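You operate a simulated robot arm through the tools that you are given. There is no shell and no other tool.

Carry out the task below with a simulated robot arm. There is one attempt and no reset: what you move stays moved.

JOB
Stop the rollers, power off and lift roller 3 into the rack's free blue slot.
Fine: lock the steel bar again; the other rollers stay in. Where these are worked on the way, their far stop is far enough and under half their travel is too little: steel bar.
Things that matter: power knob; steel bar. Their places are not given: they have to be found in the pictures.

The check looks at the end state, three seconds after you hand in, the way a careful person would. Anything else that was tipped, shoved, dropped, spilled or broken makes it a failure.

ROBOT AND FRAMES
A 7-joint arm with a fingered hand, fixed in place. Base frame: the origin is at the foot of the arm, x ahead of it, y to its left, z up. Lengths are in m, angles in degrees, forces in N, time in s.
Its first joint turns from -69.0 to 172.0 degrees. Payload 5 kg.
The TCP is the grasp point between the finger pads, 0.032 m short of the fingertips. In the tool frame z runs along the fingers and y along their closing line. The gripper opens to 0.16 m. The gripper's body begins 0.089 m behind the TCP. The gripper is a hand of 3 fingers: y runs from the thumb to the fingers, the wrist lies at [0, 0, -0.252] in the tool frame, and closing takes about 1.5 s.
Orientation is told as [roll, pitch, yaw] about the base's x, y, z axes, in that order, counted from this pose: with the fingers straight down and closing along the base's y, the tool's x points along the base's -x, its y along +y and its z along -z.

CONTROLS
- The arm moves only by the tool servo_tool. Its argument "plan" is a list of rows, each an object (a shift or turn left out is 0, a gripper value left out holds the last) with "offset": the shift along the tool's x, y, z in m, a list of three; "delta_rot": the turn, a rotation vector about the tool's x, y, z in degrees, a list of three. In form: [{"offset": [dx, dy, dz], "delta_rot": [rx, ry, rz]}, ...]. A call has 1 to 20 rows; each row shifts and turns the commanded pose from where the row before left it, along the tool's axes as they then stand. "hand" is the finger opening in m, from 0 to 0.16, set as the call begins (left out, the last holds). Rows are played at 5 a second. More than 0.05 m and 8.6 degrees between two rows, or a gripper value outside its range, and nothing of the call is played. Where a pose cannot be reached the arm comes as near as it can. A force on the tool above 40 N (or 10 N above the force at the start of the call, whichever is more), or a blocked arm, ends the call early, and 0.2 s more pass. Each finger travels about 0.108 m/s and halts on what it meets, pressing with about 22 N; the grip force reading is that of the motor and also rises with nothing between the fingers. The clock runs only during rows and for 0.2 s after the last one: add rows that do not move to give the fingers time. It gives the time, the measured TCP pose, the force on the tool (base axes), the opening and the grip force at its end, in the units of the frame above (readings bear some noise), with the torque about the TCP (base axes, N m) and any sound that the robot's microphone picked up, and new pictures: "views" is both (left out), scene, wrist or none.
- Cameras (640 x 400 px; columns grow to the right, rows downward): "scene" is fixed at [0.4012, -0.4991, 1.4755]; the picture's right is [0.15, -0.99, 0.00], its down [-0.29, -0.04, -0.96] and it looks along [0.95, 0.15, -0.29] (base axes); focal length 214 px, centre (320, 200). "wrist" rides on the gripper at [0.065, -0.004, -0.116] in the tool frame; the picture's right is [0.06, 1.00, 0.00], its down [-0.87, 0.05, -0.49] and it looks along [-0.49, 0.03, 0.87] (tool axes); focal length 261 px, centre (320, 200).
- move_column(by): slides the trunk up (or, below 0, down) by that many m; the arm rides with it, the base frame stays. It gives what a move gives, with no picture.
- move_fingers(finger1, finger2, thumb_bend): sets how far each is bent, from 0 (flat) to 1 (curled in); at 0.3 the hand is open as for a grip, at 0.7 the pads meet at the TCP. One left out holds its place. A second passes; each finger stops where it meets its share of the squeeze, and holds until it gets a number again. A gripper value or a shape takes the hand back. It gives what a move gives, with no picture; readings hold the bend of each and the force on the fingers (four entries, about 0 where the hand has none), thumb and palm.
- hand_shape(shape): the hand has 3 fingers and takes this shape, open, in about a second: jaw (thumb against the fingers, like two jaws); tri (thumb and two fingers); tip (a fingertip pinch); poke (one finger out to press); point (the index stretched); flat (the hand flat); cup (the hand cupped); fist (a fist). The gripper value then closes the fingers along that shape, each until it touches; the sizes above hold for jaw. It gives what a move gives, with no picture.
- locate(camera, pixels): for up to 12 pixels [column, row] of the newest picture of that camera ("zoom" is the newest enlarged one), the place [x, y, z] in the base frame of the surface seen there, good to about 0.002 m. No time passes.
- zoom(camera, box): a new picture of the part [left, top, right, bottom] of that camera's present view, enlarged. No time passes.
- close_job(): hands the job in; it is judged then, once.

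Leave the gripper open and the arm clear of the work at the hand-in unless told otherwise.

The tools are called after "Emit:" as a command line: name --argument value ..., lists and objects as JSON in quotes. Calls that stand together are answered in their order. servo_tool: Moves the arm, as the interface text tells. Its arguments: {"type":"object","properties":{"plan":{"type":"array","items":{"type":"object","properties":{"offset":{"type":"array","items":{"type":"number"}},"delta_rot":{"type":"array","items":{"type":"number"}}}}},"hand":{"type":"number"},"views":{"type":"string","enum":["both","scene","wrist","none"]}},"required":["plan"]} The other tools are called the same way: move_column (by) slides the trunk up or down; hand_shape (shape) gives the hand a shape; move_fingers (finger1, finger2, thumb_bend) moves the fingers one by one; locate (camera, pixels) gives the place of the surface under pixels of a picture; zoom (camera, box) takes an enlarged picture of a part of a camera's view; close_job () hands the job in.

At the start:

```text
time_s: 0.0
tool_pos: [0.6761, -0.4256, 1.3275]
orientation: [0.1, 0.1, -0.1]
contact_force: [-0.5, -1.2, 0.8]
ft_torque: [-0.01, 0.02, -0.02]
width: 0.1597
gripper_force: 0.1
shape: jaw
bend: [0.3, 0.3, 0.3]
finger forces: [0.0, 0.1, 0.1, 0.0, 0.1, 0.0]
trunk travel left (down, up): [-0.65, 0.29]
```

scene: 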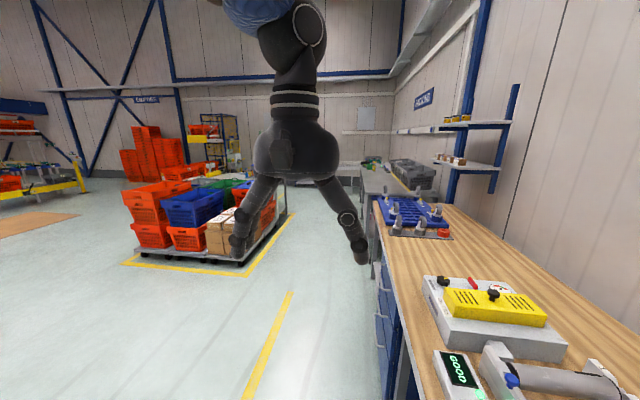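
wrist: 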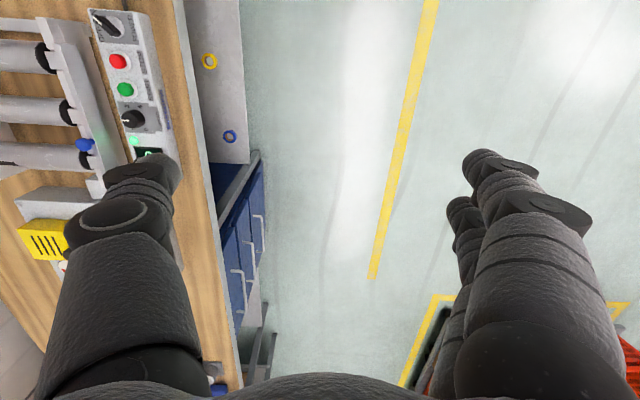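

I see a bench on the right with a roller stand, a control box (knob, red and green buttons, another knob) and a blue rack further away. I will zoom in on them first.

Emit:
zoom --camera "wrist" --box '[0, 0, 240, 150]'

Emit:
zoom --camera "scene" --box '[400, 240, 640, 400]'

Emit:
zoom --camera "scene" --box '[360, 170, 480, 250]'

```text
2.67 times, centred on (120, 75) of wrist
```

zoom: 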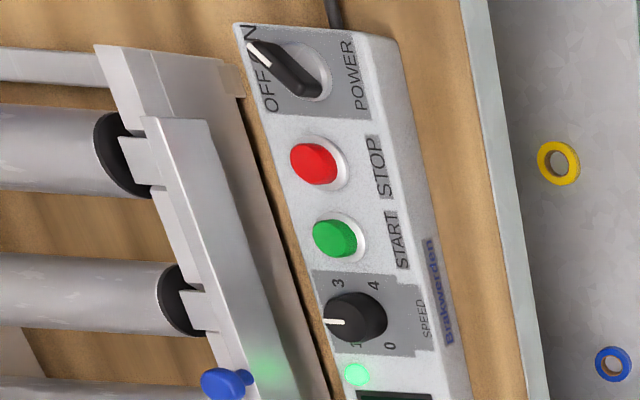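

```text
2.50 times, centred on (520, 320) of scene
```

zoom: 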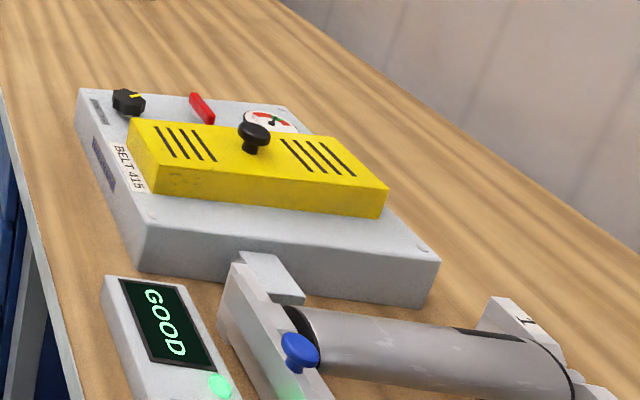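

```text
5.00 times, centred on (420, 210) of scene
```

zoom: 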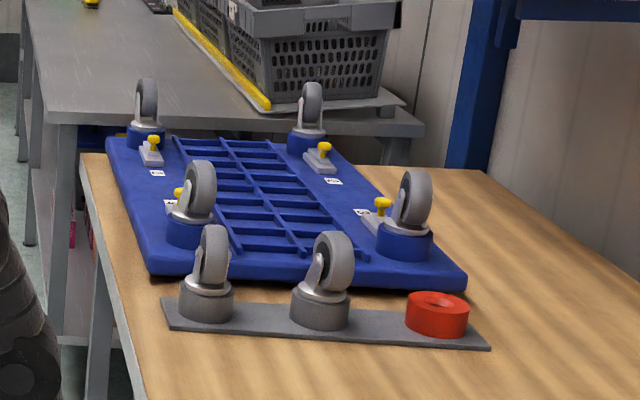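

The roller stand lies at the left of the wrist picture (towards -y). I will get positions of the panel parts there: power knob (108,27), red stop (118,62), green (126,90), speed knob (134,118), blue knob (84,145), and roller ends.

Emit:
locate --camera "wrist" --pixels '[[106, 25], [118, 61], [125, 89], [132, 118], [84, 145], [134, 141], [30, 58], [30, 110], [30, 154], [140, 60], [20, 20], [180, 100]]'

Emit:
locate --camera "scene" --pixels '[[494, 294], [512, 381], [560, 380], [610, 385], [497, 350], [442, 281], [474, 282], [460, 370], [530, 360], [580, 320], [540, 250]]'

```text
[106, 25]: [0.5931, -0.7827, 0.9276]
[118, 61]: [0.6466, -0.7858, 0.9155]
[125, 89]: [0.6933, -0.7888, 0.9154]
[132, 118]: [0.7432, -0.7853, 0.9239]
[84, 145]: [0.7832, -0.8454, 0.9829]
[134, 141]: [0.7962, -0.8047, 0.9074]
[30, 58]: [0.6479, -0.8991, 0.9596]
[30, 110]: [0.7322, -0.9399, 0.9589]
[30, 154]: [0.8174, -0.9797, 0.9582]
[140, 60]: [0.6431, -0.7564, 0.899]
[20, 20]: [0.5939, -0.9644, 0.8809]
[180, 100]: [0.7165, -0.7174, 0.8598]
```

```text
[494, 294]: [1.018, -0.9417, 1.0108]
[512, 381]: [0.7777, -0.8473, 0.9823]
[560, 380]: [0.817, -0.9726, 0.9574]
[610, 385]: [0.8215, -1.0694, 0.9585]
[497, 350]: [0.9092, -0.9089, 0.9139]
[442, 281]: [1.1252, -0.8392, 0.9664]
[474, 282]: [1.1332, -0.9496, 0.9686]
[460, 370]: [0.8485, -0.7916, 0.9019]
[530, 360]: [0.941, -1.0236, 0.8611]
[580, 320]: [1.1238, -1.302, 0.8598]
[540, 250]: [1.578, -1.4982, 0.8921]
```

The bench surface is at z≈0.86, the roller stand lies around x 0.6–0.85, y -0.84 to -1.1, with the panel in front of it. I turn the tool about its vertical axis so that the wrist camera looks towards the stand, without moving position.

Emit:
servo_tool --plan '[{"delta_rot": [0, 0, 8]}, {"delta_rot": [0, 0, 8]}, {"delta_rot": [0, 0, 8]}, {"delta_rot": [0, 0, 8]}, {"delta_rot": [0, 0, 8]}, {"delta_rot": [0, 0, 8]}, {"delta_rot": [0, 0, 8]}, {"delta_rot": [0, 0, 8]}, {"delta_rot": [0, 0, 8]}, {"delta_rot": [0, 0, 0]}]' --views "both"

```text
time_s: 2.2
tool_pos: [0.676, -0.4249, 1.3288]
orientation: [0.1, 0.0, -72.1]
contact_force: [0.3, 0.4, 0.3]
ft_torque: [-0.02, -0.01, 0.01]
width: 0.1597
gripper_force: 0.1
shape: jaw
bend: [0.3, 0.3, 0.3]
finger forces: [0.0, 0.0, 0.0, 0.0, 0.0, 0.0]
trunk travel left (down, up): [-0.65, 0.29]
```

scene: 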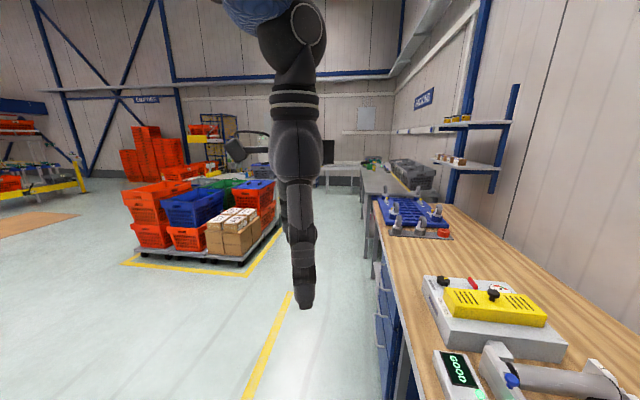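
wrist: 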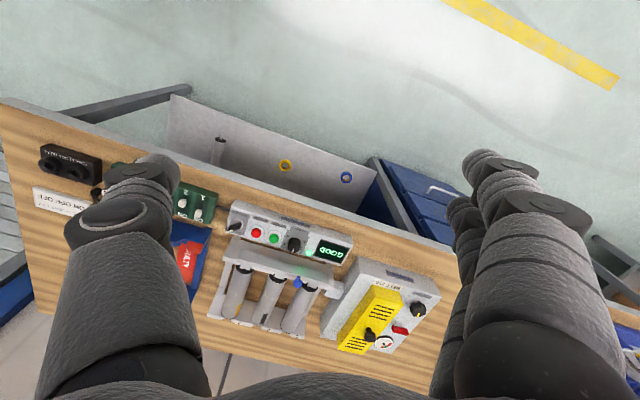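

The whole bench is visible now. I zoom on the stand with the three rollers, and on the left part of the bench, in the wrist picture.

Emit:
zoom --camera "wrist" --box '[190, 190, 366, 350]'

Emit:
zoom --camera "wrist" --box '[0, 100, 240, 300]'

Emit:
zoom --camera "wrist" --box '[300, 230, 480, 380]'

```text
2.50 times, centred on (278, 270) of wrist
```

zoom: 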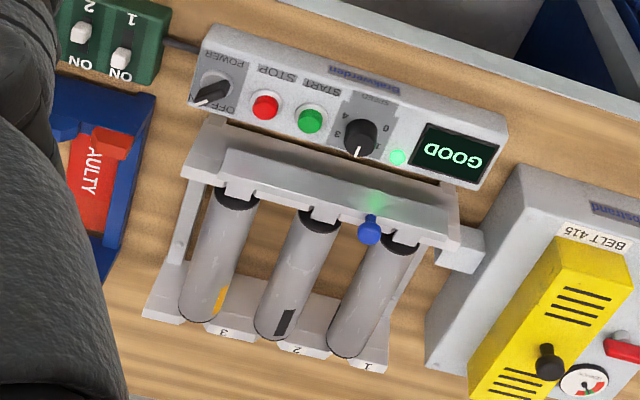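

```text
2.00 times, centred on (120, 200) of wrist
```

zoom: 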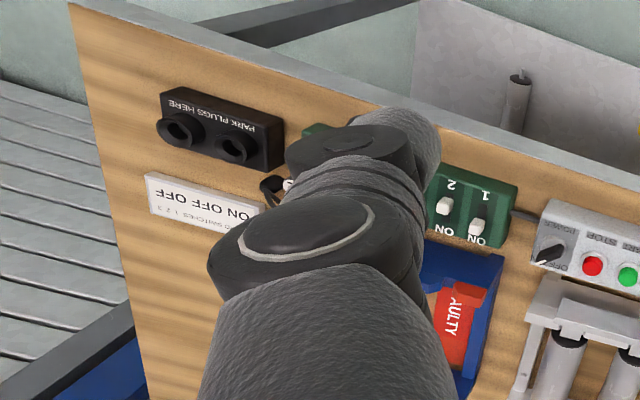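

```text
2.67 times, centred on (390, 305) of wrist
```

zoom: 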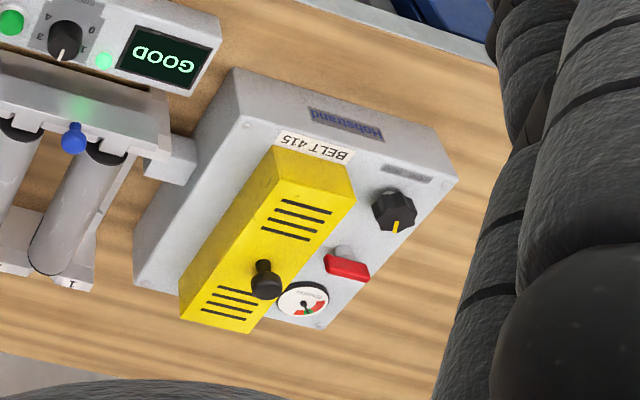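

I see a grey panel in front of the bench with a standing peg at (217,150), a yellow ring at (285,166) and a blue ring at (346,177); this may be the rack. I zoom there.

Emit:
zoom --camera "wrist" --box '[160, 85, 400, 235]'

Emit:
locate --camera "wrist" --pixels '[[285, 166], [346, 177], [217, 150], [222, 138], [180, 105], [200, 130], [300, 145], [370, 175], [330, 200], [220, 170]]'

```text
2.67 times, centred on (280, 160) of wrist
```

zoom: 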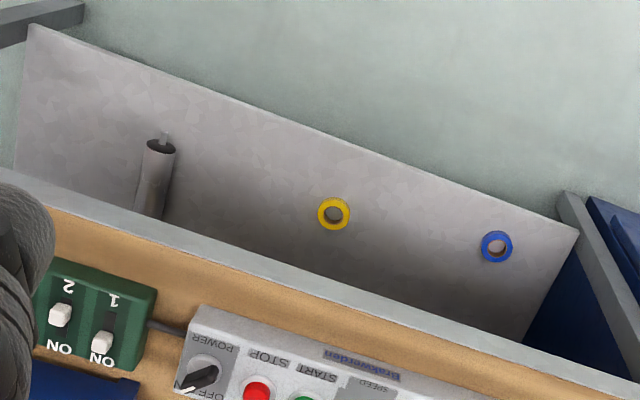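

```text
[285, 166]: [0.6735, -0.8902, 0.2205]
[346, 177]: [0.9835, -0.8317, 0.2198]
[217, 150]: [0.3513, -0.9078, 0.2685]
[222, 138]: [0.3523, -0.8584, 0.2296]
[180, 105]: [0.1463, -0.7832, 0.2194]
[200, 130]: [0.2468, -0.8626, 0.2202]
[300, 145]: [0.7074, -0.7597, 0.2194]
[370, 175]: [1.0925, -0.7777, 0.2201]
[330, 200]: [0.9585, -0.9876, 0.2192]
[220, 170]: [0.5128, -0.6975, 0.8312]
```

The rings and the peg are on the low shelf (z≈0.22), under the bench, not on the bench top. I need to see the part of the bench hidden by my hand, so I shift the tool along base -x by about 0.25 m.

Emit:
servo_tool --plan '[{"offset": [0.012, -0.045, 0]}, {"offset": [0.012, -0.045, 0]}, {"offset": [0.012, -0.045, 0]}, {"offset": [0.012, -0.045, 0]}, {"offset": [0.012, -0.045, 0]}, {"offset": [0.012, -0.045, 0]}, {"offset": [0, 0, 0]}]' --views "wrist"

```text
time_s: 3.8
tool_pos: [0.3983, -0.4407, 1.3267]
orientation: [-0.1, 0.1, -72.0]
contact_force: [0.6, 0.3, -0.1]
ft_torque: [-0.01, 0.05, -0.01]
width: 0.1599
gripper_force: 0.1
shape: jaw
bend: [0.3, 0.3, 0.3]
finger forces: [0.0, 0.1, 0.1, 0.0, 0.0, 0.0]
trunk travel left (down, up): [-0.65, 0.29]
```

wrist: 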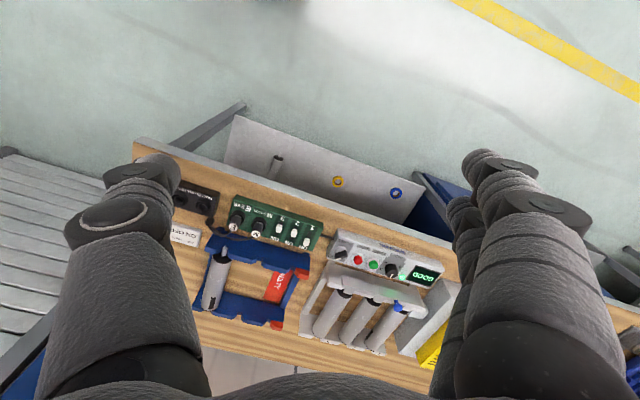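

The hidden part shows: a blue cradle rack with a roller lying in it and a red "FAULTY" slot, next to the stand. I zoom on it.

Emit:
zoom --camera "wrist" --box '[170, 180, 330, 340]'

Emit:
zoom --camera "wrist" --box '[290, 220, 470, 370]'

Emit:
locate --camera "wrist" --pixels '[[215, 285], [224, 256], [272, 288], [236, 245], [286, 262], [306, 275], [200, 300], [240, 310], [280, 323], [255, 275], [245, 285], [192, 300]]'

```text
2.50 times, centred on (250, 260) of wrist
```

zoom: 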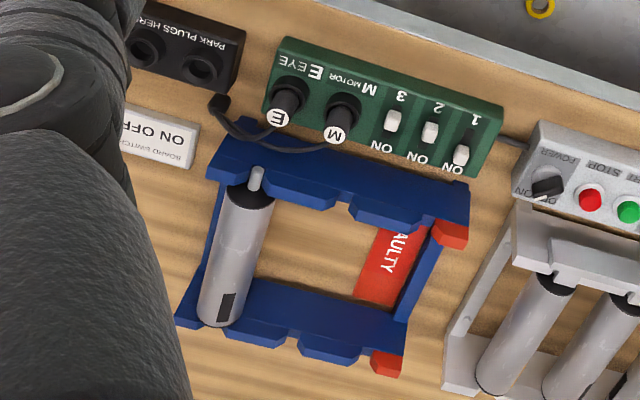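

```text
2.67 times, centred on (380, 295) of wrist
```

zoom: 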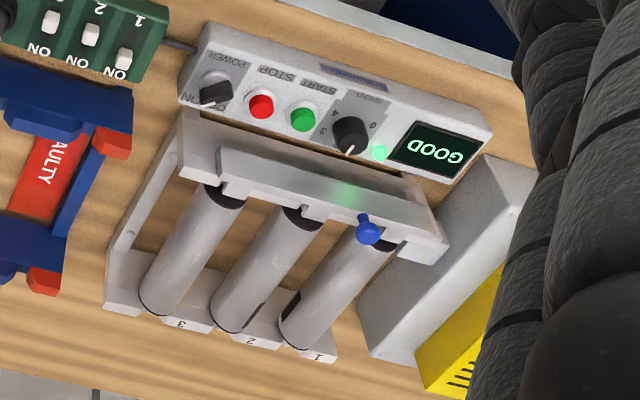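

```text
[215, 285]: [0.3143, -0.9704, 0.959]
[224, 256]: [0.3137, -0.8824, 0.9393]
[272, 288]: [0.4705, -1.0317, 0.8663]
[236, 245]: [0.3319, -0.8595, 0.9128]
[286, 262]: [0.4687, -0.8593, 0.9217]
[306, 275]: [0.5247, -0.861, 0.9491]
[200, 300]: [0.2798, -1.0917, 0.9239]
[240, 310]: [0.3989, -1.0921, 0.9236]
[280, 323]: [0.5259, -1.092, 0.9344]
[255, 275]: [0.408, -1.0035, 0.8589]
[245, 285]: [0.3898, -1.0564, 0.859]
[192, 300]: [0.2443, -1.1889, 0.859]
```

The rack has three cradles: the first (x≈0.31) holds a roller, the middle (x≈0.41) is free and blue, the third (x≈0.5) is red "FAULTY". Target is the middle. Now I measure points in the newest zoom of the stand: bar, blue knob, rollers, panel.

Emit:
locate --camera "zoom" --pixels '[[215, 90], [262, 105], [303, 119], [350, 135], [368, 230], [235, 170], [400, 205], [225, 197], [165, 300], [305, 215], [235, 320], [375, 240]]'

Emit:
locate --camera "zoom" --pixels '[[300, 335], [190, 250], [265, 265], [330, 275], [182, 325], [250, 342], [320, 356], [195, 150], [420, 245], [125, 290], [115, 240], [208, 105]]'

```text
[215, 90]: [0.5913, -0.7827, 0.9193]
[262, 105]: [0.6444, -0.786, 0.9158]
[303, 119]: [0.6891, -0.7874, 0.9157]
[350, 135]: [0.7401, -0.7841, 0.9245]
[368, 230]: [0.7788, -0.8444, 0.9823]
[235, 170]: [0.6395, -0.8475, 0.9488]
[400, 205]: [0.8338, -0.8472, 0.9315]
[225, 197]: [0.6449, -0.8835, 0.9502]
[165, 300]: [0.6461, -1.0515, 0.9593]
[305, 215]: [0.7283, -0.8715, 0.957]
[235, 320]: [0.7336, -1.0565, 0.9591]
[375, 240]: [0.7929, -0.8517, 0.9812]
```

```text
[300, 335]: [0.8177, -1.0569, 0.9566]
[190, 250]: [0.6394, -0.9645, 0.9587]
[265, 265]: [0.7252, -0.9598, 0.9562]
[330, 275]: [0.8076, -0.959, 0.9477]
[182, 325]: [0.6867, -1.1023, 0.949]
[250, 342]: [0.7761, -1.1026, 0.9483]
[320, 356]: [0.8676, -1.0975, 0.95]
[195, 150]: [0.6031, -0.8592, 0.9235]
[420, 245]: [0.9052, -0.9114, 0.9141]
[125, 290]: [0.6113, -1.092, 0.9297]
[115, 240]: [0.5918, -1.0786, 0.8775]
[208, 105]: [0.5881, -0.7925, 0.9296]
```

Roller tops are at z≈0.959; roller 3 at x≈0.645, roller 2 ≈0.732, roller 1 ≈0.818, about y -0.87 to -1.07. Next I turn to yaw -90 and move above the panel for a closer look (around [0.62,-0.64,1.25]).

Emit:
servo_tool --plan '[{"delta_rot": [0, 0, 6]}, {"delta_rot": [0, 0, 6]}, {"delta_rot": [0, 0, 6]}, {"offset": [-0.028, 0.032, 0.011]}, {"offset": [-0.028, 0.032, 0.011]}, {"offset": [-0.028, 0.032, 0.011]}, {"offset": [-0.028, 0.032, 0.011]}, {"offset": [-0.028, 0.032, 0.011]}, {"offset": [-0.028, 0.032, 0.011]}, {"offset": [-0.028, 0.032, 0.011]}, {"offset": [0, 0, 0]}]' --views "both"

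```text
time_s: 6.2
tool_pos: [0.6213, -0.6374, 1.2517]
orientation: [0.2, 0.0, -90.0]
contact_force: [0.2, 0.0, 0.1]
ft_torque: [-0.02, -0.02, -0.02]
width: 0.1598
gripper_force: 0.1
shape: jaw
bend: [0.3, 0.3, 0.3]
finger forces: [0.0, 0.0, 0.0, 0.1, 0.0, 0.1]
trunk travel left (down, up): [-0.65, 0.29]
```

scene: 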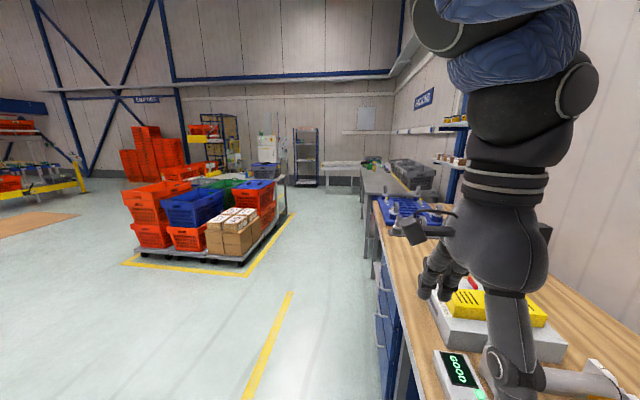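
wrist: 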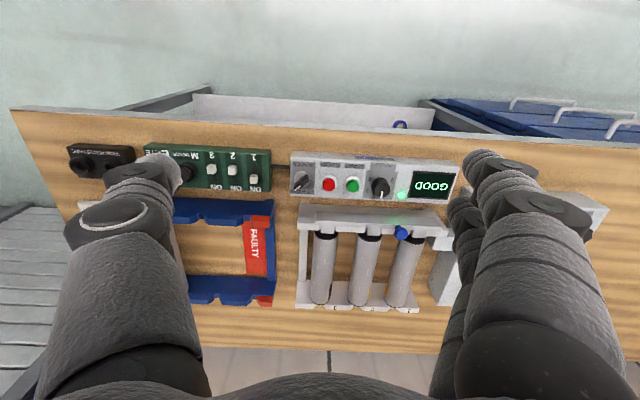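

Good view of the stand. I zoom in on the panel with the bar, and on the rack.

Emit:
zoom --camera "wrist" --box '[284, 145, 384, 205]'

Emit:
zoom --camera "wrist" --box '[170, 190, 290, 315]'

Emit:
zoom --camera "wrist" --box '[284, 195, 460, 320]'

```text
6.40 times, centred on (334, 175) of wrist
```

zoom: 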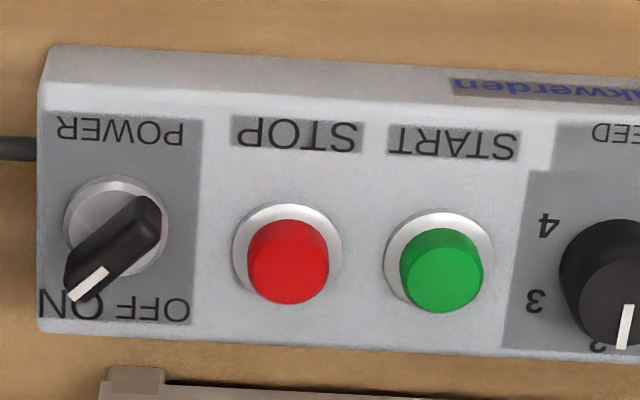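

```text
3.20 times, centred on (230, 252) of wrist
```

zoom: 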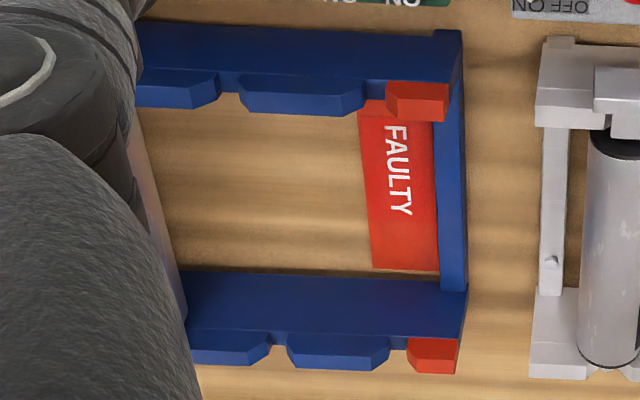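

```text
3.20 times, centred on (372, 258) of wrist
```

zoom: 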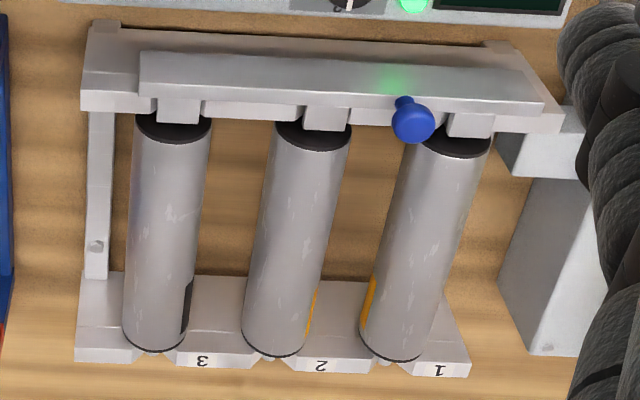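

Findings: the power knob pointer is on ON (image lower left) and OFF is at its lower right, so it needs about +90° about base z. The bar carries three tabs over the shaft ends, with free room at its left (-x) end. I zoom in on the bar closely, and on the panel region of the scene view.

Emit:
zoom --camera "wrist" --box '[296, 200, 376, 250]'

Emit:
zoom --camera "wrist" --box '[370, 200, 450, 250]'

Emit:
zoom --camera "wrist" --box '[296, 270, 436, 320]'

```text
8.00 times, centred on (336, 225) of wrist
```

zoom: 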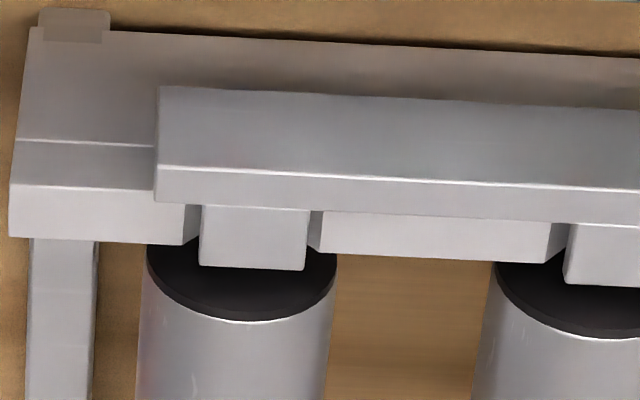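

```text
8.00 times, centred on (410, 225) of wrist
```

zoom: 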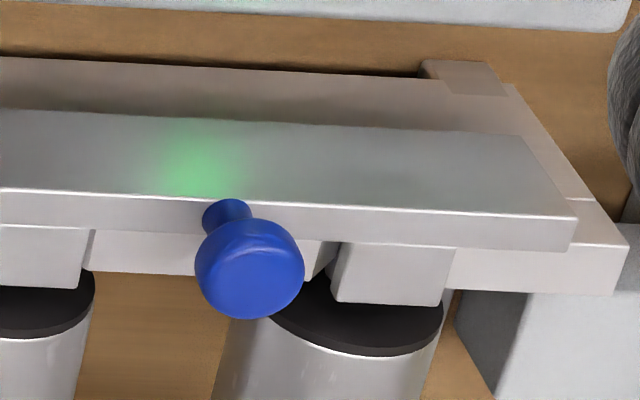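

```text
4.57 times, centred on (366, 295) of wrist
```

zoom: 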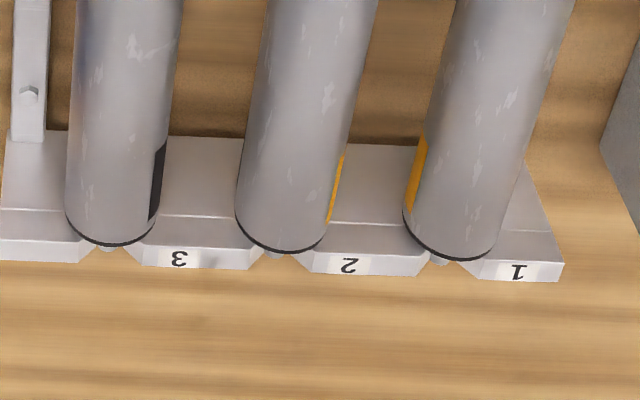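

I measure exact points in a zoom on the left end of the bar, then the right end.

Emit:
zoom --camera "wrist" --box '[296, 200, 376, 250]'

Emit:
locate --camera "zoom" --pixels '[[162, 130], [145, 160], [30, 60], [25, 170], [205, 235], [303, 245], [190, 220], [318, 235], [152, 360], [322, 360], [236, 360], [560, 245]]'

Emit:
locate --camera "zoom" --pixels '[[250, 210], [250, 175], [250, 190], [250, 260], [250, 100], [250, 60], [170, 280], [310, 290], [575, 260], [490, 340], [63, 300], [620, 160]]'

```text
8.00 times, centred on (336, 225) of wrist
```

zoom: 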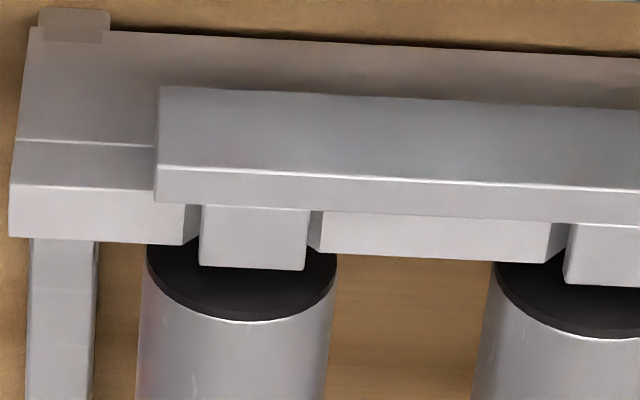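

```text
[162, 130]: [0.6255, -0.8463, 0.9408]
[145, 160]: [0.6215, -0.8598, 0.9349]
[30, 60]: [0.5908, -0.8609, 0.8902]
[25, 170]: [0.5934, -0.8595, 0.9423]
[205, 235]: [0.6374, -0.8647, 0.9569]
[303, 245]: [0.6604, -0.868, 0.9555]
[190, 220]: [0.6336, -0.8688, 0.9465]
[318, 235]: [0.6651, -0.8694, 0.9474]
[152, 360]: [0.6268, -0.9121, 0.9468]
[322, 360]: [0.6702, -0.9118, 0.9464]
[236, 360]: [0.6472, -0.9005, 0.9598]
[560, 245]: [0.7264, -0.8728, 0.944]
```

```text
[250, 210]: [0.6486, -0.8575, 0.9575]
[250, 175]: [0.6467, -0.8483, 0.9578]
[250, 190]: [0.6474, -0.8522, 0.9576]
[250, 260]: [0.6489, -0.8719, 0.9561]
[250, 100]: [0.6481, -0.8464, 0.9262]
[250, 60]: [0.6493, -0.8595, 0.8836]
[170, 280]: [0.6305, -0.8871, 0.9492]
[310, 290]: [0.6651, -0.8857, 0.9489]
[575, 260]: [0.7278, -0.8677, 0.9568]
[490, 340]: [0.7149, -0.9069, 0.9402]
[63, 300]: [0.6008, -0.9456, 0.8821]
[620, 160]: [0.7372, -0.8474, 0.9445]
```

Roller 3 is about 0.05 m across with its axis at x≈0.6485, z≈0.9345; the bar's top edge is at z≈0.958, y≈-0.85 and the tab over roller 3 spans x 0.636–0.661. Now I close the fingers and move above the red STOP button (0.6444,-0.786), to z≈1.05, testing the reach.

Emit:
servo_tool --hand 0.0 --plan '[{"offset": [0, 0, 0]}, {"offset": [0, 0, 0]}, {"offset": [-0.025, 0.004, 0.033]}, {"offset": [-0.025, 0.004, 0.033]}, {"offset": [-0.025, 0.004, 0.033]}, {"offset": [-0.025, 0.004, 0.033]}, {"offset": [-0.025, 0.004, 0.033]}, {"offset": [-0.024, 0.003, 0.035]}, {"offset": [0, 0, 0]}, {"offset": [0, 0, 0]}]' --views "both"

```text
time_s: 8.4
tool_pos: [0.6457, -0.7871, 1.0492]
orientation: [0.0, 0.1, -90.1]
contact_force: [0.6, -0.7, -0.1]
ft_torque: [0.05, 0.0, 0.0]
width: 0.0002
gripper_force: 22.2
shape: jaw
bend: [0.65, 0.65, 0.67]
finger forces: [0.0, 0.0, 0.1, 0.0, 0.0, 0.1]
trunk travel left (down, up): [-0.65, 0.29]
```

scene: 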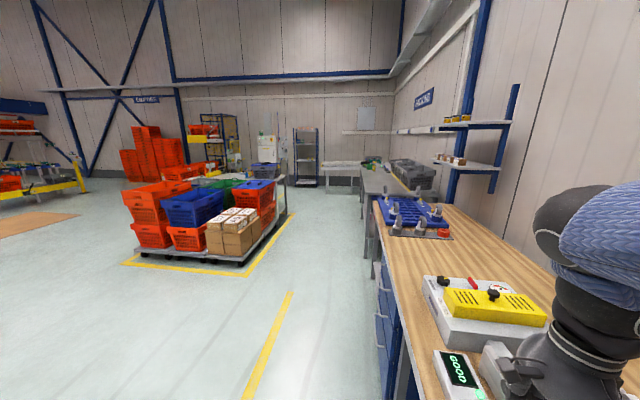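
wrist: 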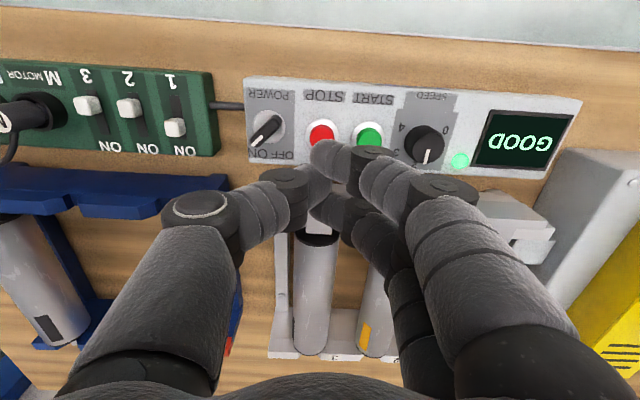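

Reach is fine with the tool straight down. I now try the "poke" hand shape to press with one finger; nothing near the fingertips here (tips at z≈1.017).

Emit:
hand_shape --shape "poke"

Emit:
zoom --camera "wrist" --box '[0, 0, 640, 400]'

```text
time_s: 9.3
tool_pos: [0.6455, -0.7845, 1.0505]
orientation: [0.0, 0.1, -90.0]
contact_force: [0.0, 0.5, 0.2]
ft_torque: [0.03, 0.0, -0.01]
width: 0.0003
gripper_force: 0.1
shape: poke
bend: [0.95, 0.95, 1.0]
finger forces: [0.1, 0.0, 0.2, 0.0, 0.0, 0.1]
trunk travel left (down, up): [-0.65, 0.29]
```

```text
1.00 times, centred on (320, 200) of wrist (not enlarged: the box is as wide or as high as the picture)
```

zoom: 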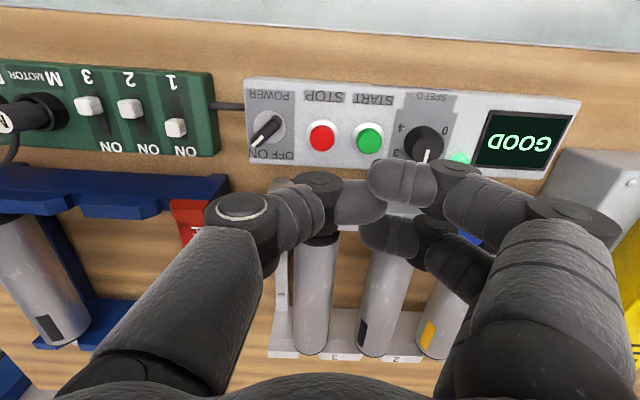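

The fingers curled completely since the opening value was 0. Before deciding how to press, I measure the panel around the red button (322,135): its top, the ring and the panel surface.

Emit:
zoom --camera "wrist" --box '[240, 70, 400, 170]'

Emit:
locate --camera "zoom" --pixels '[[328, 255], [328, 230], [328, 285], [328, 310], [328, 340], [328, 180], [420, 260], [380, 255], [275, 255], [240, 230], [520, 260], [515, 300]]'

Emit:
locate --camera "zoom" --pixels '[[100, 240], [75, 280], [125, 205], [110, 225], [50, 300], [160, 220], [100, 195], [60, 230], [140, 280], [100, 340], [30, 360], [25, 50]]'

```text
4.00 times, centred on (320, 120) of wrist
```

zoom: 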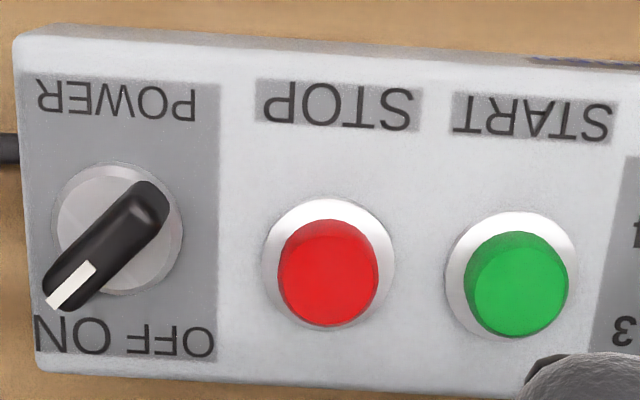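

```text
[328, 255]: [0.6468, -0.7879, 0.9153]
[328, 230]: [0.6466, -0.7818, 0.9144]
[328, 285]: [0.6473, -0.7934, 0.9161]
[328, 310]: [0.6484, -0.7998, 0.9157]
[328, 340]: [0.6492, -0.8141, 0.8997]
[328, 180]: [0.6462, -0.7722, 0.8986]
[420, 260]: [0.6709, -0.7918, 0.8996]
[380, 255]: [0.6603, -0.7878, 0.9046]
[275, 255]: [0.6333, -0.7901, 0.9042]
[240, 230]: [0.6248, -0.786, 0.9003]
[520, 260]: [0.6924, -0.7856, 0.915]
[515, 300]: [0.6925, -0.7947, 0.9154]
```

```text
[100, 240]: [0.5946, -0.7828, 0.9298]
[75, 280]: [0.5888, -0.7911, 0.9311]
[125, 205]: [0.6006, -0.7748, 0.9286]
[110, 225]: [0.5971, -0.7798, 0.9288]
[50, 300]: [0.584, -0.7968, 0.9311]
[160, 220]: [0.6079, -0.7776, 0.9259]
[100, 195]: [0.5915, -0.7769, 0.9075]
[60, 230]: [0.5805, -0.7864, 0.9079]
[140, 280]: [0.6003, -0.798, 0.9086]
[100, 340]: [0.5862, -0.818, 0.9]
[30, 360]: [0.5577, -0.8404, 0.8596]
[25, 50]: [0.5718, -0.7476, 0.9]
```

The panel surface is at z=0.90, STOP cap top at z≈0.9155, centre (0.6465,-0.788). I go back to the jaw shape and will press with the closed fingertips (0.032 m below the TCP).

Emit:
hand_shape --shape "jaw"

Emit:
servo_tool --hand 0.0 --plan '[{"offset": [0.0, 0.0, 0]}, {"offset": [0, 0, 0]}, {"offset": [0, 0, 0]}, {"offset": [-0.003, 0.005, 0.03]}, {"offset": [0, 0, 0.03]}, {"offset": [0, 0, 0.0]}, {"offset": [0, 0, 0.0]}, {"offset": [0, 0, 0.0]}]' --views "wrist"

```text
time_s: 10.2
tool_pos: [0.645, -0.7847, 1.0492]
orientation: [0.1, 0.1, -90.0]
contact_force: [0.4, -1.0, -0.2]
ft_torque: [0.01, 0.02, 0.02]
width: 0.1599
gripper_force: 0.0
shape: jaw
bend: [0.3, 0.3, 0.3]
finger forces: [0.1, 0.1, 0.0, 0.1, 0.0, 0.1]
trunk travel left (down, up): [-0.65, 0.29]
```

```text
time_s: 12.0
tool_pos: [0.651, -0.7876, 0.9899]
orientation: [0.1, 0.0, -90.0]
contact_force: [-0.1, -0.3, 1.0]
ft_torque: [0.01, -0.02, 0.01]
width: 0.0
gripper_force: 22.1
shape: jaw
bend: [0.65, 0.65, 0.67]
finger forces: [0.1, 0.0, 0.0, 0.1, 0.0, 0.0]
trunk travel left (down, up): [-0.65, 0.29]
```

wrist: 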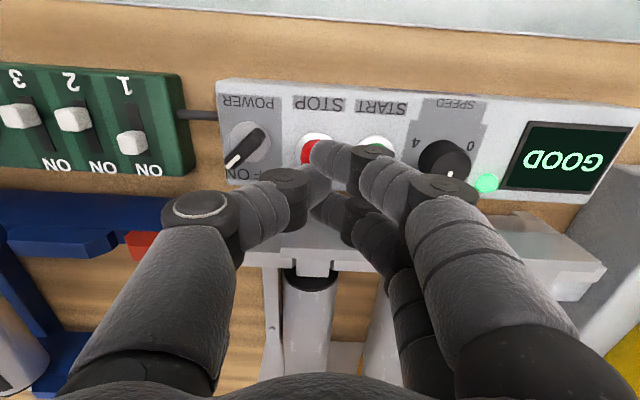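

The closed fingertips are right over the red button (tip ≈ (322,172) in the picture). I press down in small steps to TCP z≈0.941.

Emit:
servo_tool --plan '[{"offset": [0, -0.001, 0.02]}, {"offset": [0, 0, 0.018]}, {"offset": [0, 0, 0.003]}, {"offset": [0, 0, 0.003]}, {"offset": [0, 0, 0.003]}, {"offset": [0, 0, 0.002]}]' --views "wrist"

```text
time_s: 13.4
tool_pos: [0.6473, -0.7886, 0.9427]
orientation: [0.2, 0.0, -90.0]
contact_force: [-1.2, -5.0, 15.4]
ft_torque: [-0.2, 0.17, 0.04]
width: 0.0
gripper_force: 22.5
shape: jaw
bend: [0.65, 0.65, 0.68]
finger forces: [0.0, 0.0, 0.0, 0.0, 0.1, 0.1]
trunk travel left (down, up): [-0.65, 0.29]
heard: click
```

wrist: 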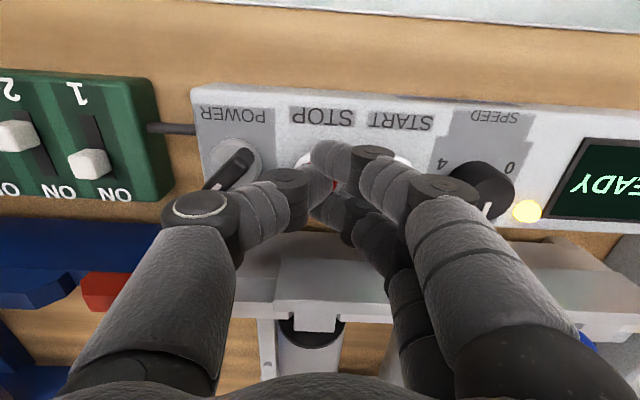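

A click was heard; the display now reads READY and the lamp is amber: rollers stopped. I lift straight up, then check the picture.

Emit:
servo_tool --plan '[{"offset": [0, 0, -0.03]}, {"offset": [0, 0, -0.04]}, {"offset": [0, 0, -0.04]}, {"offset": [0, -0.018, -0.02]}, {"offset": [0, -0.018, -0.0]}, {"offset": [0, -0.018, -0.0]}, {"offset": [0, 0, 0]}]' --views "both"

Emit:
zoom --camera "scene" --box '[440, 220, 640, 400]'

Emit:
zoom --camera "wrist" --box '[280, 70, 640, 370]'

```text
time_s: 15.0
tool_pos: [0.596, -0.7872, 1.0697]
orientation: [-0.1, 0.0, -90.0]
contact_force: [0.2, -0.4, -1.1]
ft_torque: [0.0, 0.02, 0.01]
width: 0.0
gripper_force: 21.9
shape: jaw
bend: [0.65, 0.65, 0.68]
finger forces: [0.0, 0.0, 0.0, 0.0, 0.0, 0.0]
trunk travel left (down, up): [-0.65, 0.29]
```

scene: 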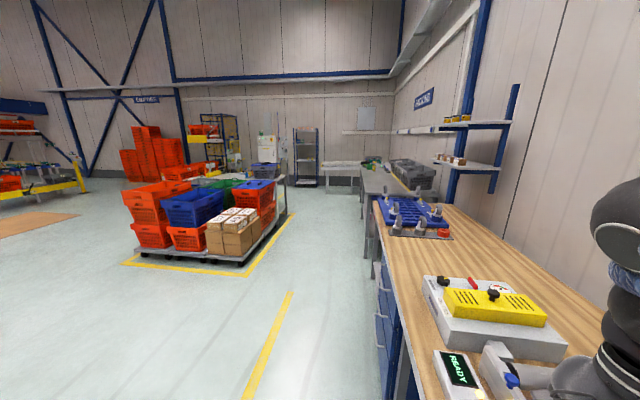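
wrist: 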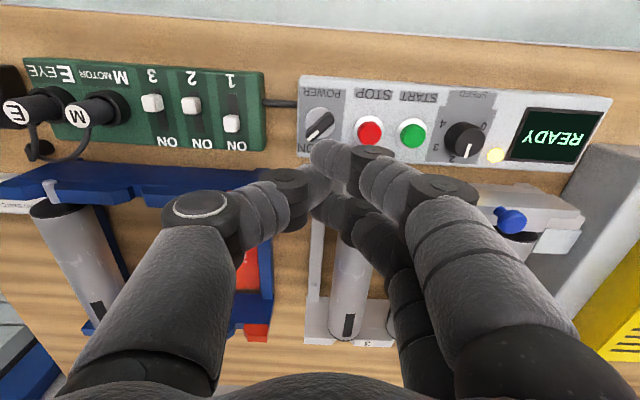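

```text
2.22 times, centred on (540, 310) of scene
```

zoom: 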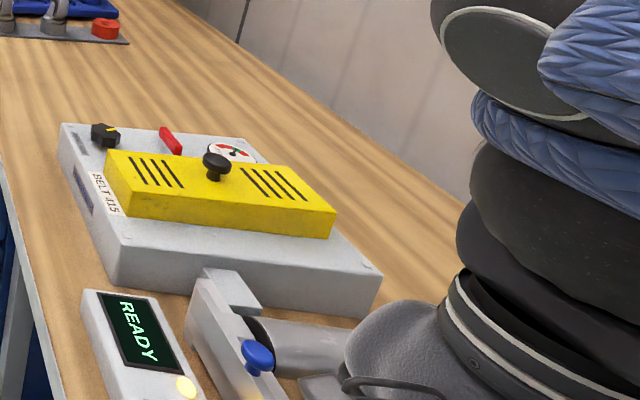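

```text
1.33 times, centred on (460, 220) of wrist
```

zoom: 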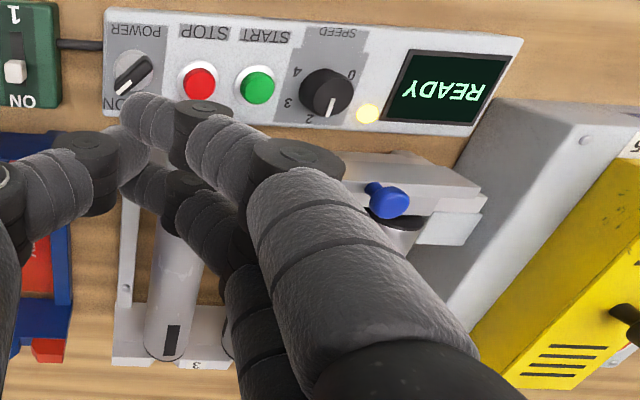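

The hand hovers over the power knob. I measure the knob again: ridge centre and direction, in a zoomed view around (320,125).

Emit:
zoom --camera "wrist" --box '[290, 80, 370, 155]'

```text
5.33 times, centred on (330, 118) of wrist
```

zoom: 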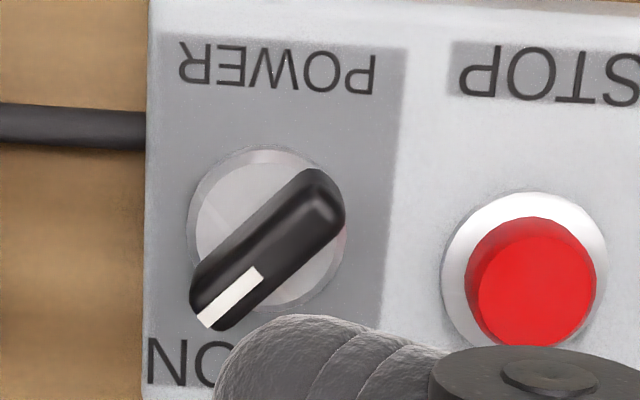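

Emit:
locate --camera "zoom" --pixels '[[265, 245], [215, 300], [325, 195], [300, 210], [240, 280], [200, 200], [335, 260], [265, 160], [280, 300], [225, 262], [285, 262], [205, 310]]'

```text
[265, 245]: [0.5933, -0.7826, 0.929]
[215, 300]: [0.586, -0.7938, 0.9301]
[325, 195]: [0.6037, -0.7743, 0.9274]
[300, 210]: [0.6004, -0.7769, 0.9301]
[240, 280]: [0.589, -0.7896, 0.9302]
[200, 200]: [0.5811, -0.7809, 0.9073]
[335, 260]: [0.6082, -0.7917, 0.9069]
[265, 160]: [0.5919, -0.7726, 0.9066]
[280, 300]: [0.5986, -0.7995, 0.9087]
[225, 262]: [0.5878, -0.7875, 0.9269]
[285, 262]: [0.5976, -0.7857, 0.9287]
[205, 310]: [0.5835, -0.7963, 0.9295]
```

Ridge runs from (0.5835,-0.796) to (0.605,-0.772), azimuth about 228°, centre (0.5945,-0.784), top z≈0.930. I turn the tool to yaw -132 so that the fingers close across the ridge, and open to 0.06, still high.

Emit:
servo_tool --hand 0.06 --plan '[{"offset": [0.003, -0.001, 0]}, {"delta_rot": [0, 0, 7]}, {"delta_rot": [0, 0, 7]}, {"delta_rot": [0, 0, 7]}, {"delta_rot": [0, 0, 7]}, {"delta_rot": [0, 0, 7]}, {"delta_rot": [0, 0, 7]}, {"offset": [0, 0, 0.03]}, {"offset": [0, 0, 0]}, {"offset": [0, 0, 0]}]' --views "wrist"

```text
time_s: 17.2
tool_pos: [0.5937, -0.7879, 1.0414]
orientation: [0.0, 0.0, -132.0]
contact_force: [0.6, 0.6, -0.5]
ft_torque: [0.04, 0.01, -0.04]
width: 0.0596
gripper_force: 0.0
shape: jaw
bend: [0.73, 0.73, 0.7]
finger forces: [0.0, 0.0, 0.0, 0.0, 0.0, 0.0]
trunk travel left (down, up): [-0.65, 0.29]
```

wrist: 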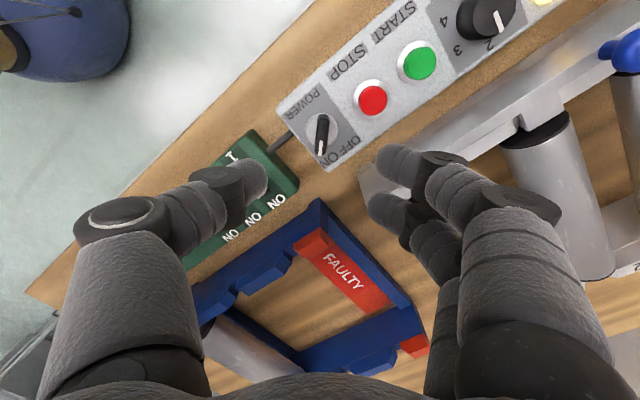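

The knob is centred under the grasp point and its ridge lies across the closing line. I descend to TCP z≈0.97 and look again.

Emit:
servo_tool --plan '[{"offset": [0, 0, 0.03]}, {"offset": [0, 0, 0.03]}, {"offset": [0, 0, 0.01]}, {"offset": [0, 0, 0]}]' --views "wrist"

```text
time_s: 18.2
tool_pos: [0.594, -0.7847, 0.9714]
orientation: [-0.2, -0.1, -132.1]
contact_force: [-0.9, 0.4, 0.3]
ft_torque: [-0.01, 0.0, -0.02]
width: 0.0595
gripper_force: 0.1
shape: jaw
bend: [0.73, 0.73, 0.7]
finger forces: [0.0, 0.1, 0.0, 0.0, 0.0, 0.1]
trunk travel left (down, up): [-0.65, 0.29]
```

wrist: 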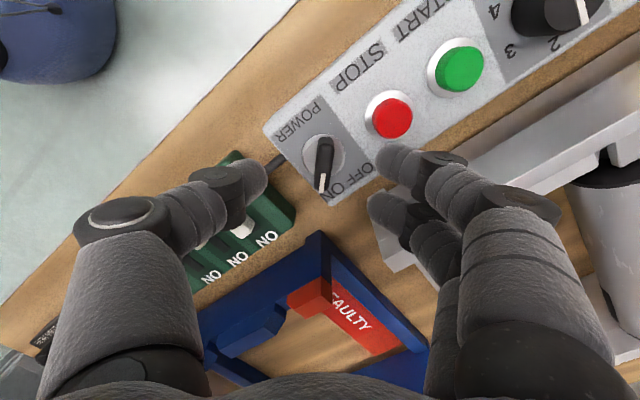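

The knob sits about 2 mm to the right/up in the picture and its ridge is turned ~3–6° more. I correct by (0.002,0.002) m and +3°, then descend to TCP z≈0.949.

Emit:
servo_tool --plan '[{"offset": [0.002, 0.002, 0], "delta_rot": [0, 0, 3]}, {"offset": [0, 0, 0.01]}, {"offset": [0, 0, 0.008]}, {"offset": [0, 0, 0.004]}, {"offset": [0, 0, 0]}]' --views "wrist"

```text
time_s: 19.4
tool_pos: [0.5965, -0.7855, 0.9506]
orientation: [-0.1, 0.0, -135.0]
contact_force: [0.2, 3.9, 2.0]
ft_torque: [-0.14, -0.08, 0.11]
width: 0.0594
gripper_force: 0.1
shape: jaw
bend: [0.73, 0.73, 0.7]
finger forces: [0.1, 3.8, 0.0, 0.1, 0.0, 0.1]
trunk travel left (down, up): [-0.65, 0.29]
```

wrist: 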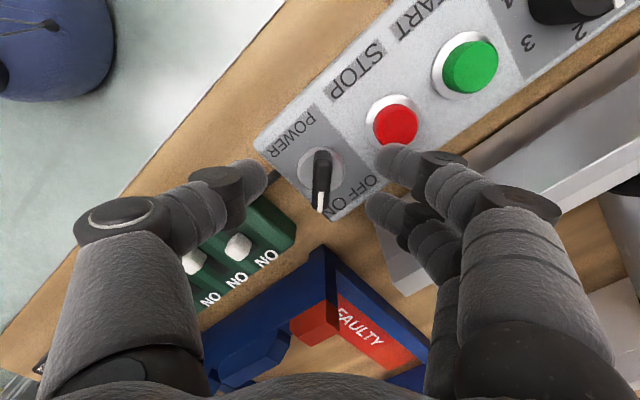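

Finger 2 lightly touches the red button's side (3.8 N); closing moves it away. I close on the ridge.

Emit:
servo_tool --hand 0.0 --plan '[{"offset": [0, 0, 0]}, {"offset": [0, 0, 0]}, {"offset": [0, 0, 0]}, {"offset": [0, 0, 0]}, {"offset": [0, 0, 0]}]' --views "wrist"

```text
time_s: 20.6
tool_pos: [0.5954, -0.7854, 0.9498]
orientation: [0.0, 0.0, -135.0]
contact_force: [-9.7, 7.7, 4.8]
ft_torque: [0.18, 0.18, -0.06]
width: 0.0043
gripper_force: 22.2
shape: jaw
bend: [0.68, 0.75, 0.68]
finger forces: [14.4, 1.5, 0.1, 0.0, 28.9, 0.0]
trunk travel left (down, up): [-0.65, 0.29]
```

wrist: 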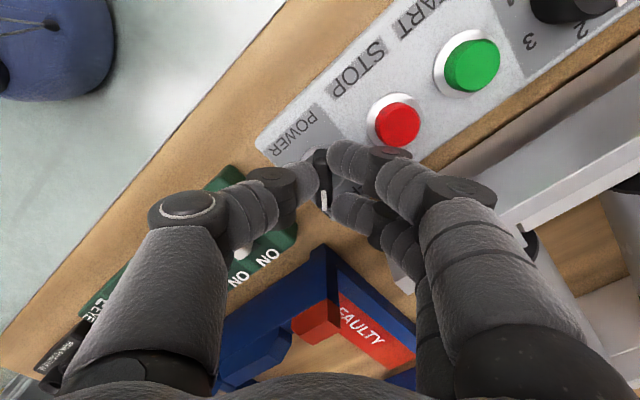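

The ridge is held (finger 14 N, thumb 29 N). I turn the tool about base +z (tool z negative) by 40° first.

Emit:
servo_tool --plan '[{"delta_rot": [0, 0, -5]}, {"delta_rot": [0, 0, -5]}, {"delta_rot": [0, 0, -5]}, {"delta_rot": [0, 0, -5]}, {"delta_rot": [0, 0, -5]}, {"delta_rot": [0, 0, -5]}, {"delta_rot": [0, 0, -5]}, {"delta_rot": [0, 0, -5]}]' --views "wrist"

```text
time_s: 22.4
tool_pos: [0.5941, -0.7852, 0.952]
orientation: [-0.1, -0.1, -95.0]
contact_force: [-21.7, 2.9, 5.6]
ft_torque: [0.06, 0.5, -0.09]
width: 0.003
gripper_force: 22.2
shape: jaw
bend: [0.68, 0.75, 0.67]
finger forces: [12.2, 0.8, 0.0, 0.0, 34.6, 0.1]
trunk travel left (down, up): [-0.65, 0.29]
```

wrist: 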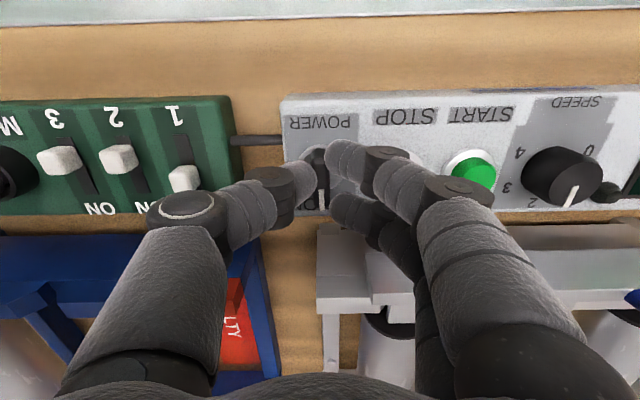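

The knob follows the hand. The thumb presses harder than the fingers (−22 N in x), so I shift 1 mm towards the thumb and turn a further 40°.

Emit:
servo_tool --plan '[{"offset": [0, -0.001, 0], "delta_rot": [0, 0, -5]}, {"delta_rot": [0, 0, -5]}, {"delta_rot": [0, 0, -5]}, {"delta_rot": [0, 0, -5]}, {"delta_rot": [0, 0, -5]}, {"delta_rot": [0, 0, -5]}, {"delta_rot": [0, 0, -5]}, {"delta_rot": [0, 0, -5]}]' --views "both"

```text
time_s: 24.2
tool_pos: [0.593, -0.7857, 0.9512]
orientation: [0.1, 0.0, -55.0]
contact_force: [-22.3, -10.0, 8.1]
ft_torque: [-0.24, 0.52, -0.06]
width: 0.0036
gripper_force: 22.7
shape: jaw
bend: [0.67, 0.76, 0.67]
finger forces: [11.7, 0.7, 0.0, 0.0, 35.9, 0.0]
trunk travel left (down, up): [-0.65, 0.29]
```

scene: 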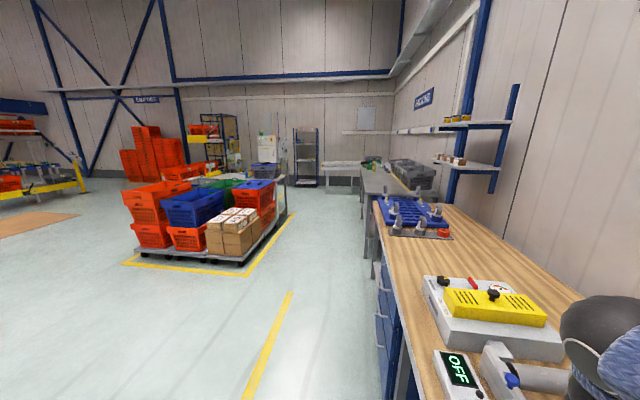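
wrist: 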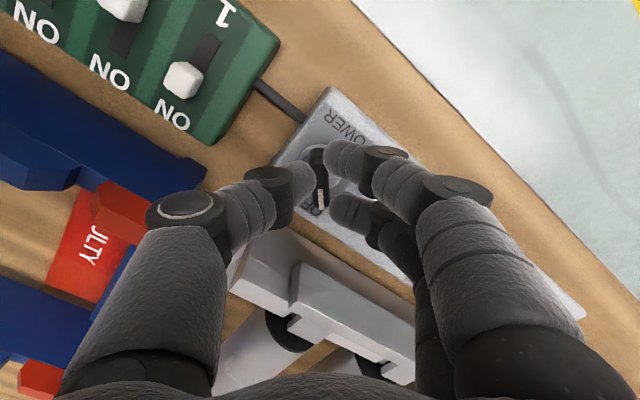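

The display now shows OFF. I turn another 10° gently so the knob sits fully at the OFF position.

Emit:
servo_tool --plan '[{"delta_rot": [0, 0, -3]}, {"delta_rot": [0, 0, -3]}, {"delta_rot": [0, 0, -3]}, {"delta_rot": [0, 0, -1]}]' --views "wrist"

```text
time_s: 25.2
tool_pos: [0.5939, -0.7862, 0.9512]
orientation: [0.2, 0.0, -45.1]
contact_force: [-22.5, -9.3, 12.6]
ft_torque: [-0.3, 0.49, -0.32]
width: 0.0031
gripper_force: 22.4
shape: jaw
bend: [0.67, 0.76, 0.67]
finger forces: [14.5, 0.0, 0.0, 0.0, 36.4, 0.0]
trunk travel left (down, up): [-0.65, 0.29]
```

wrist: 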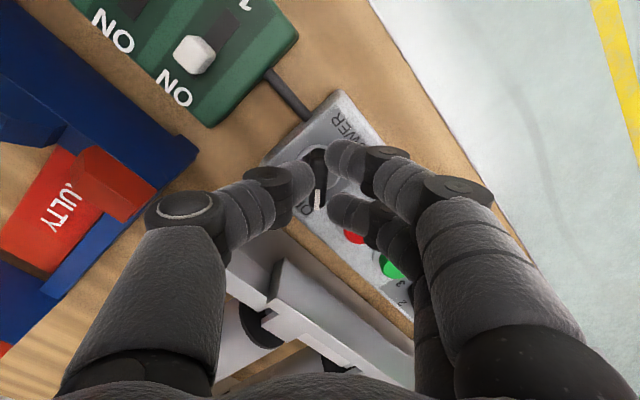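

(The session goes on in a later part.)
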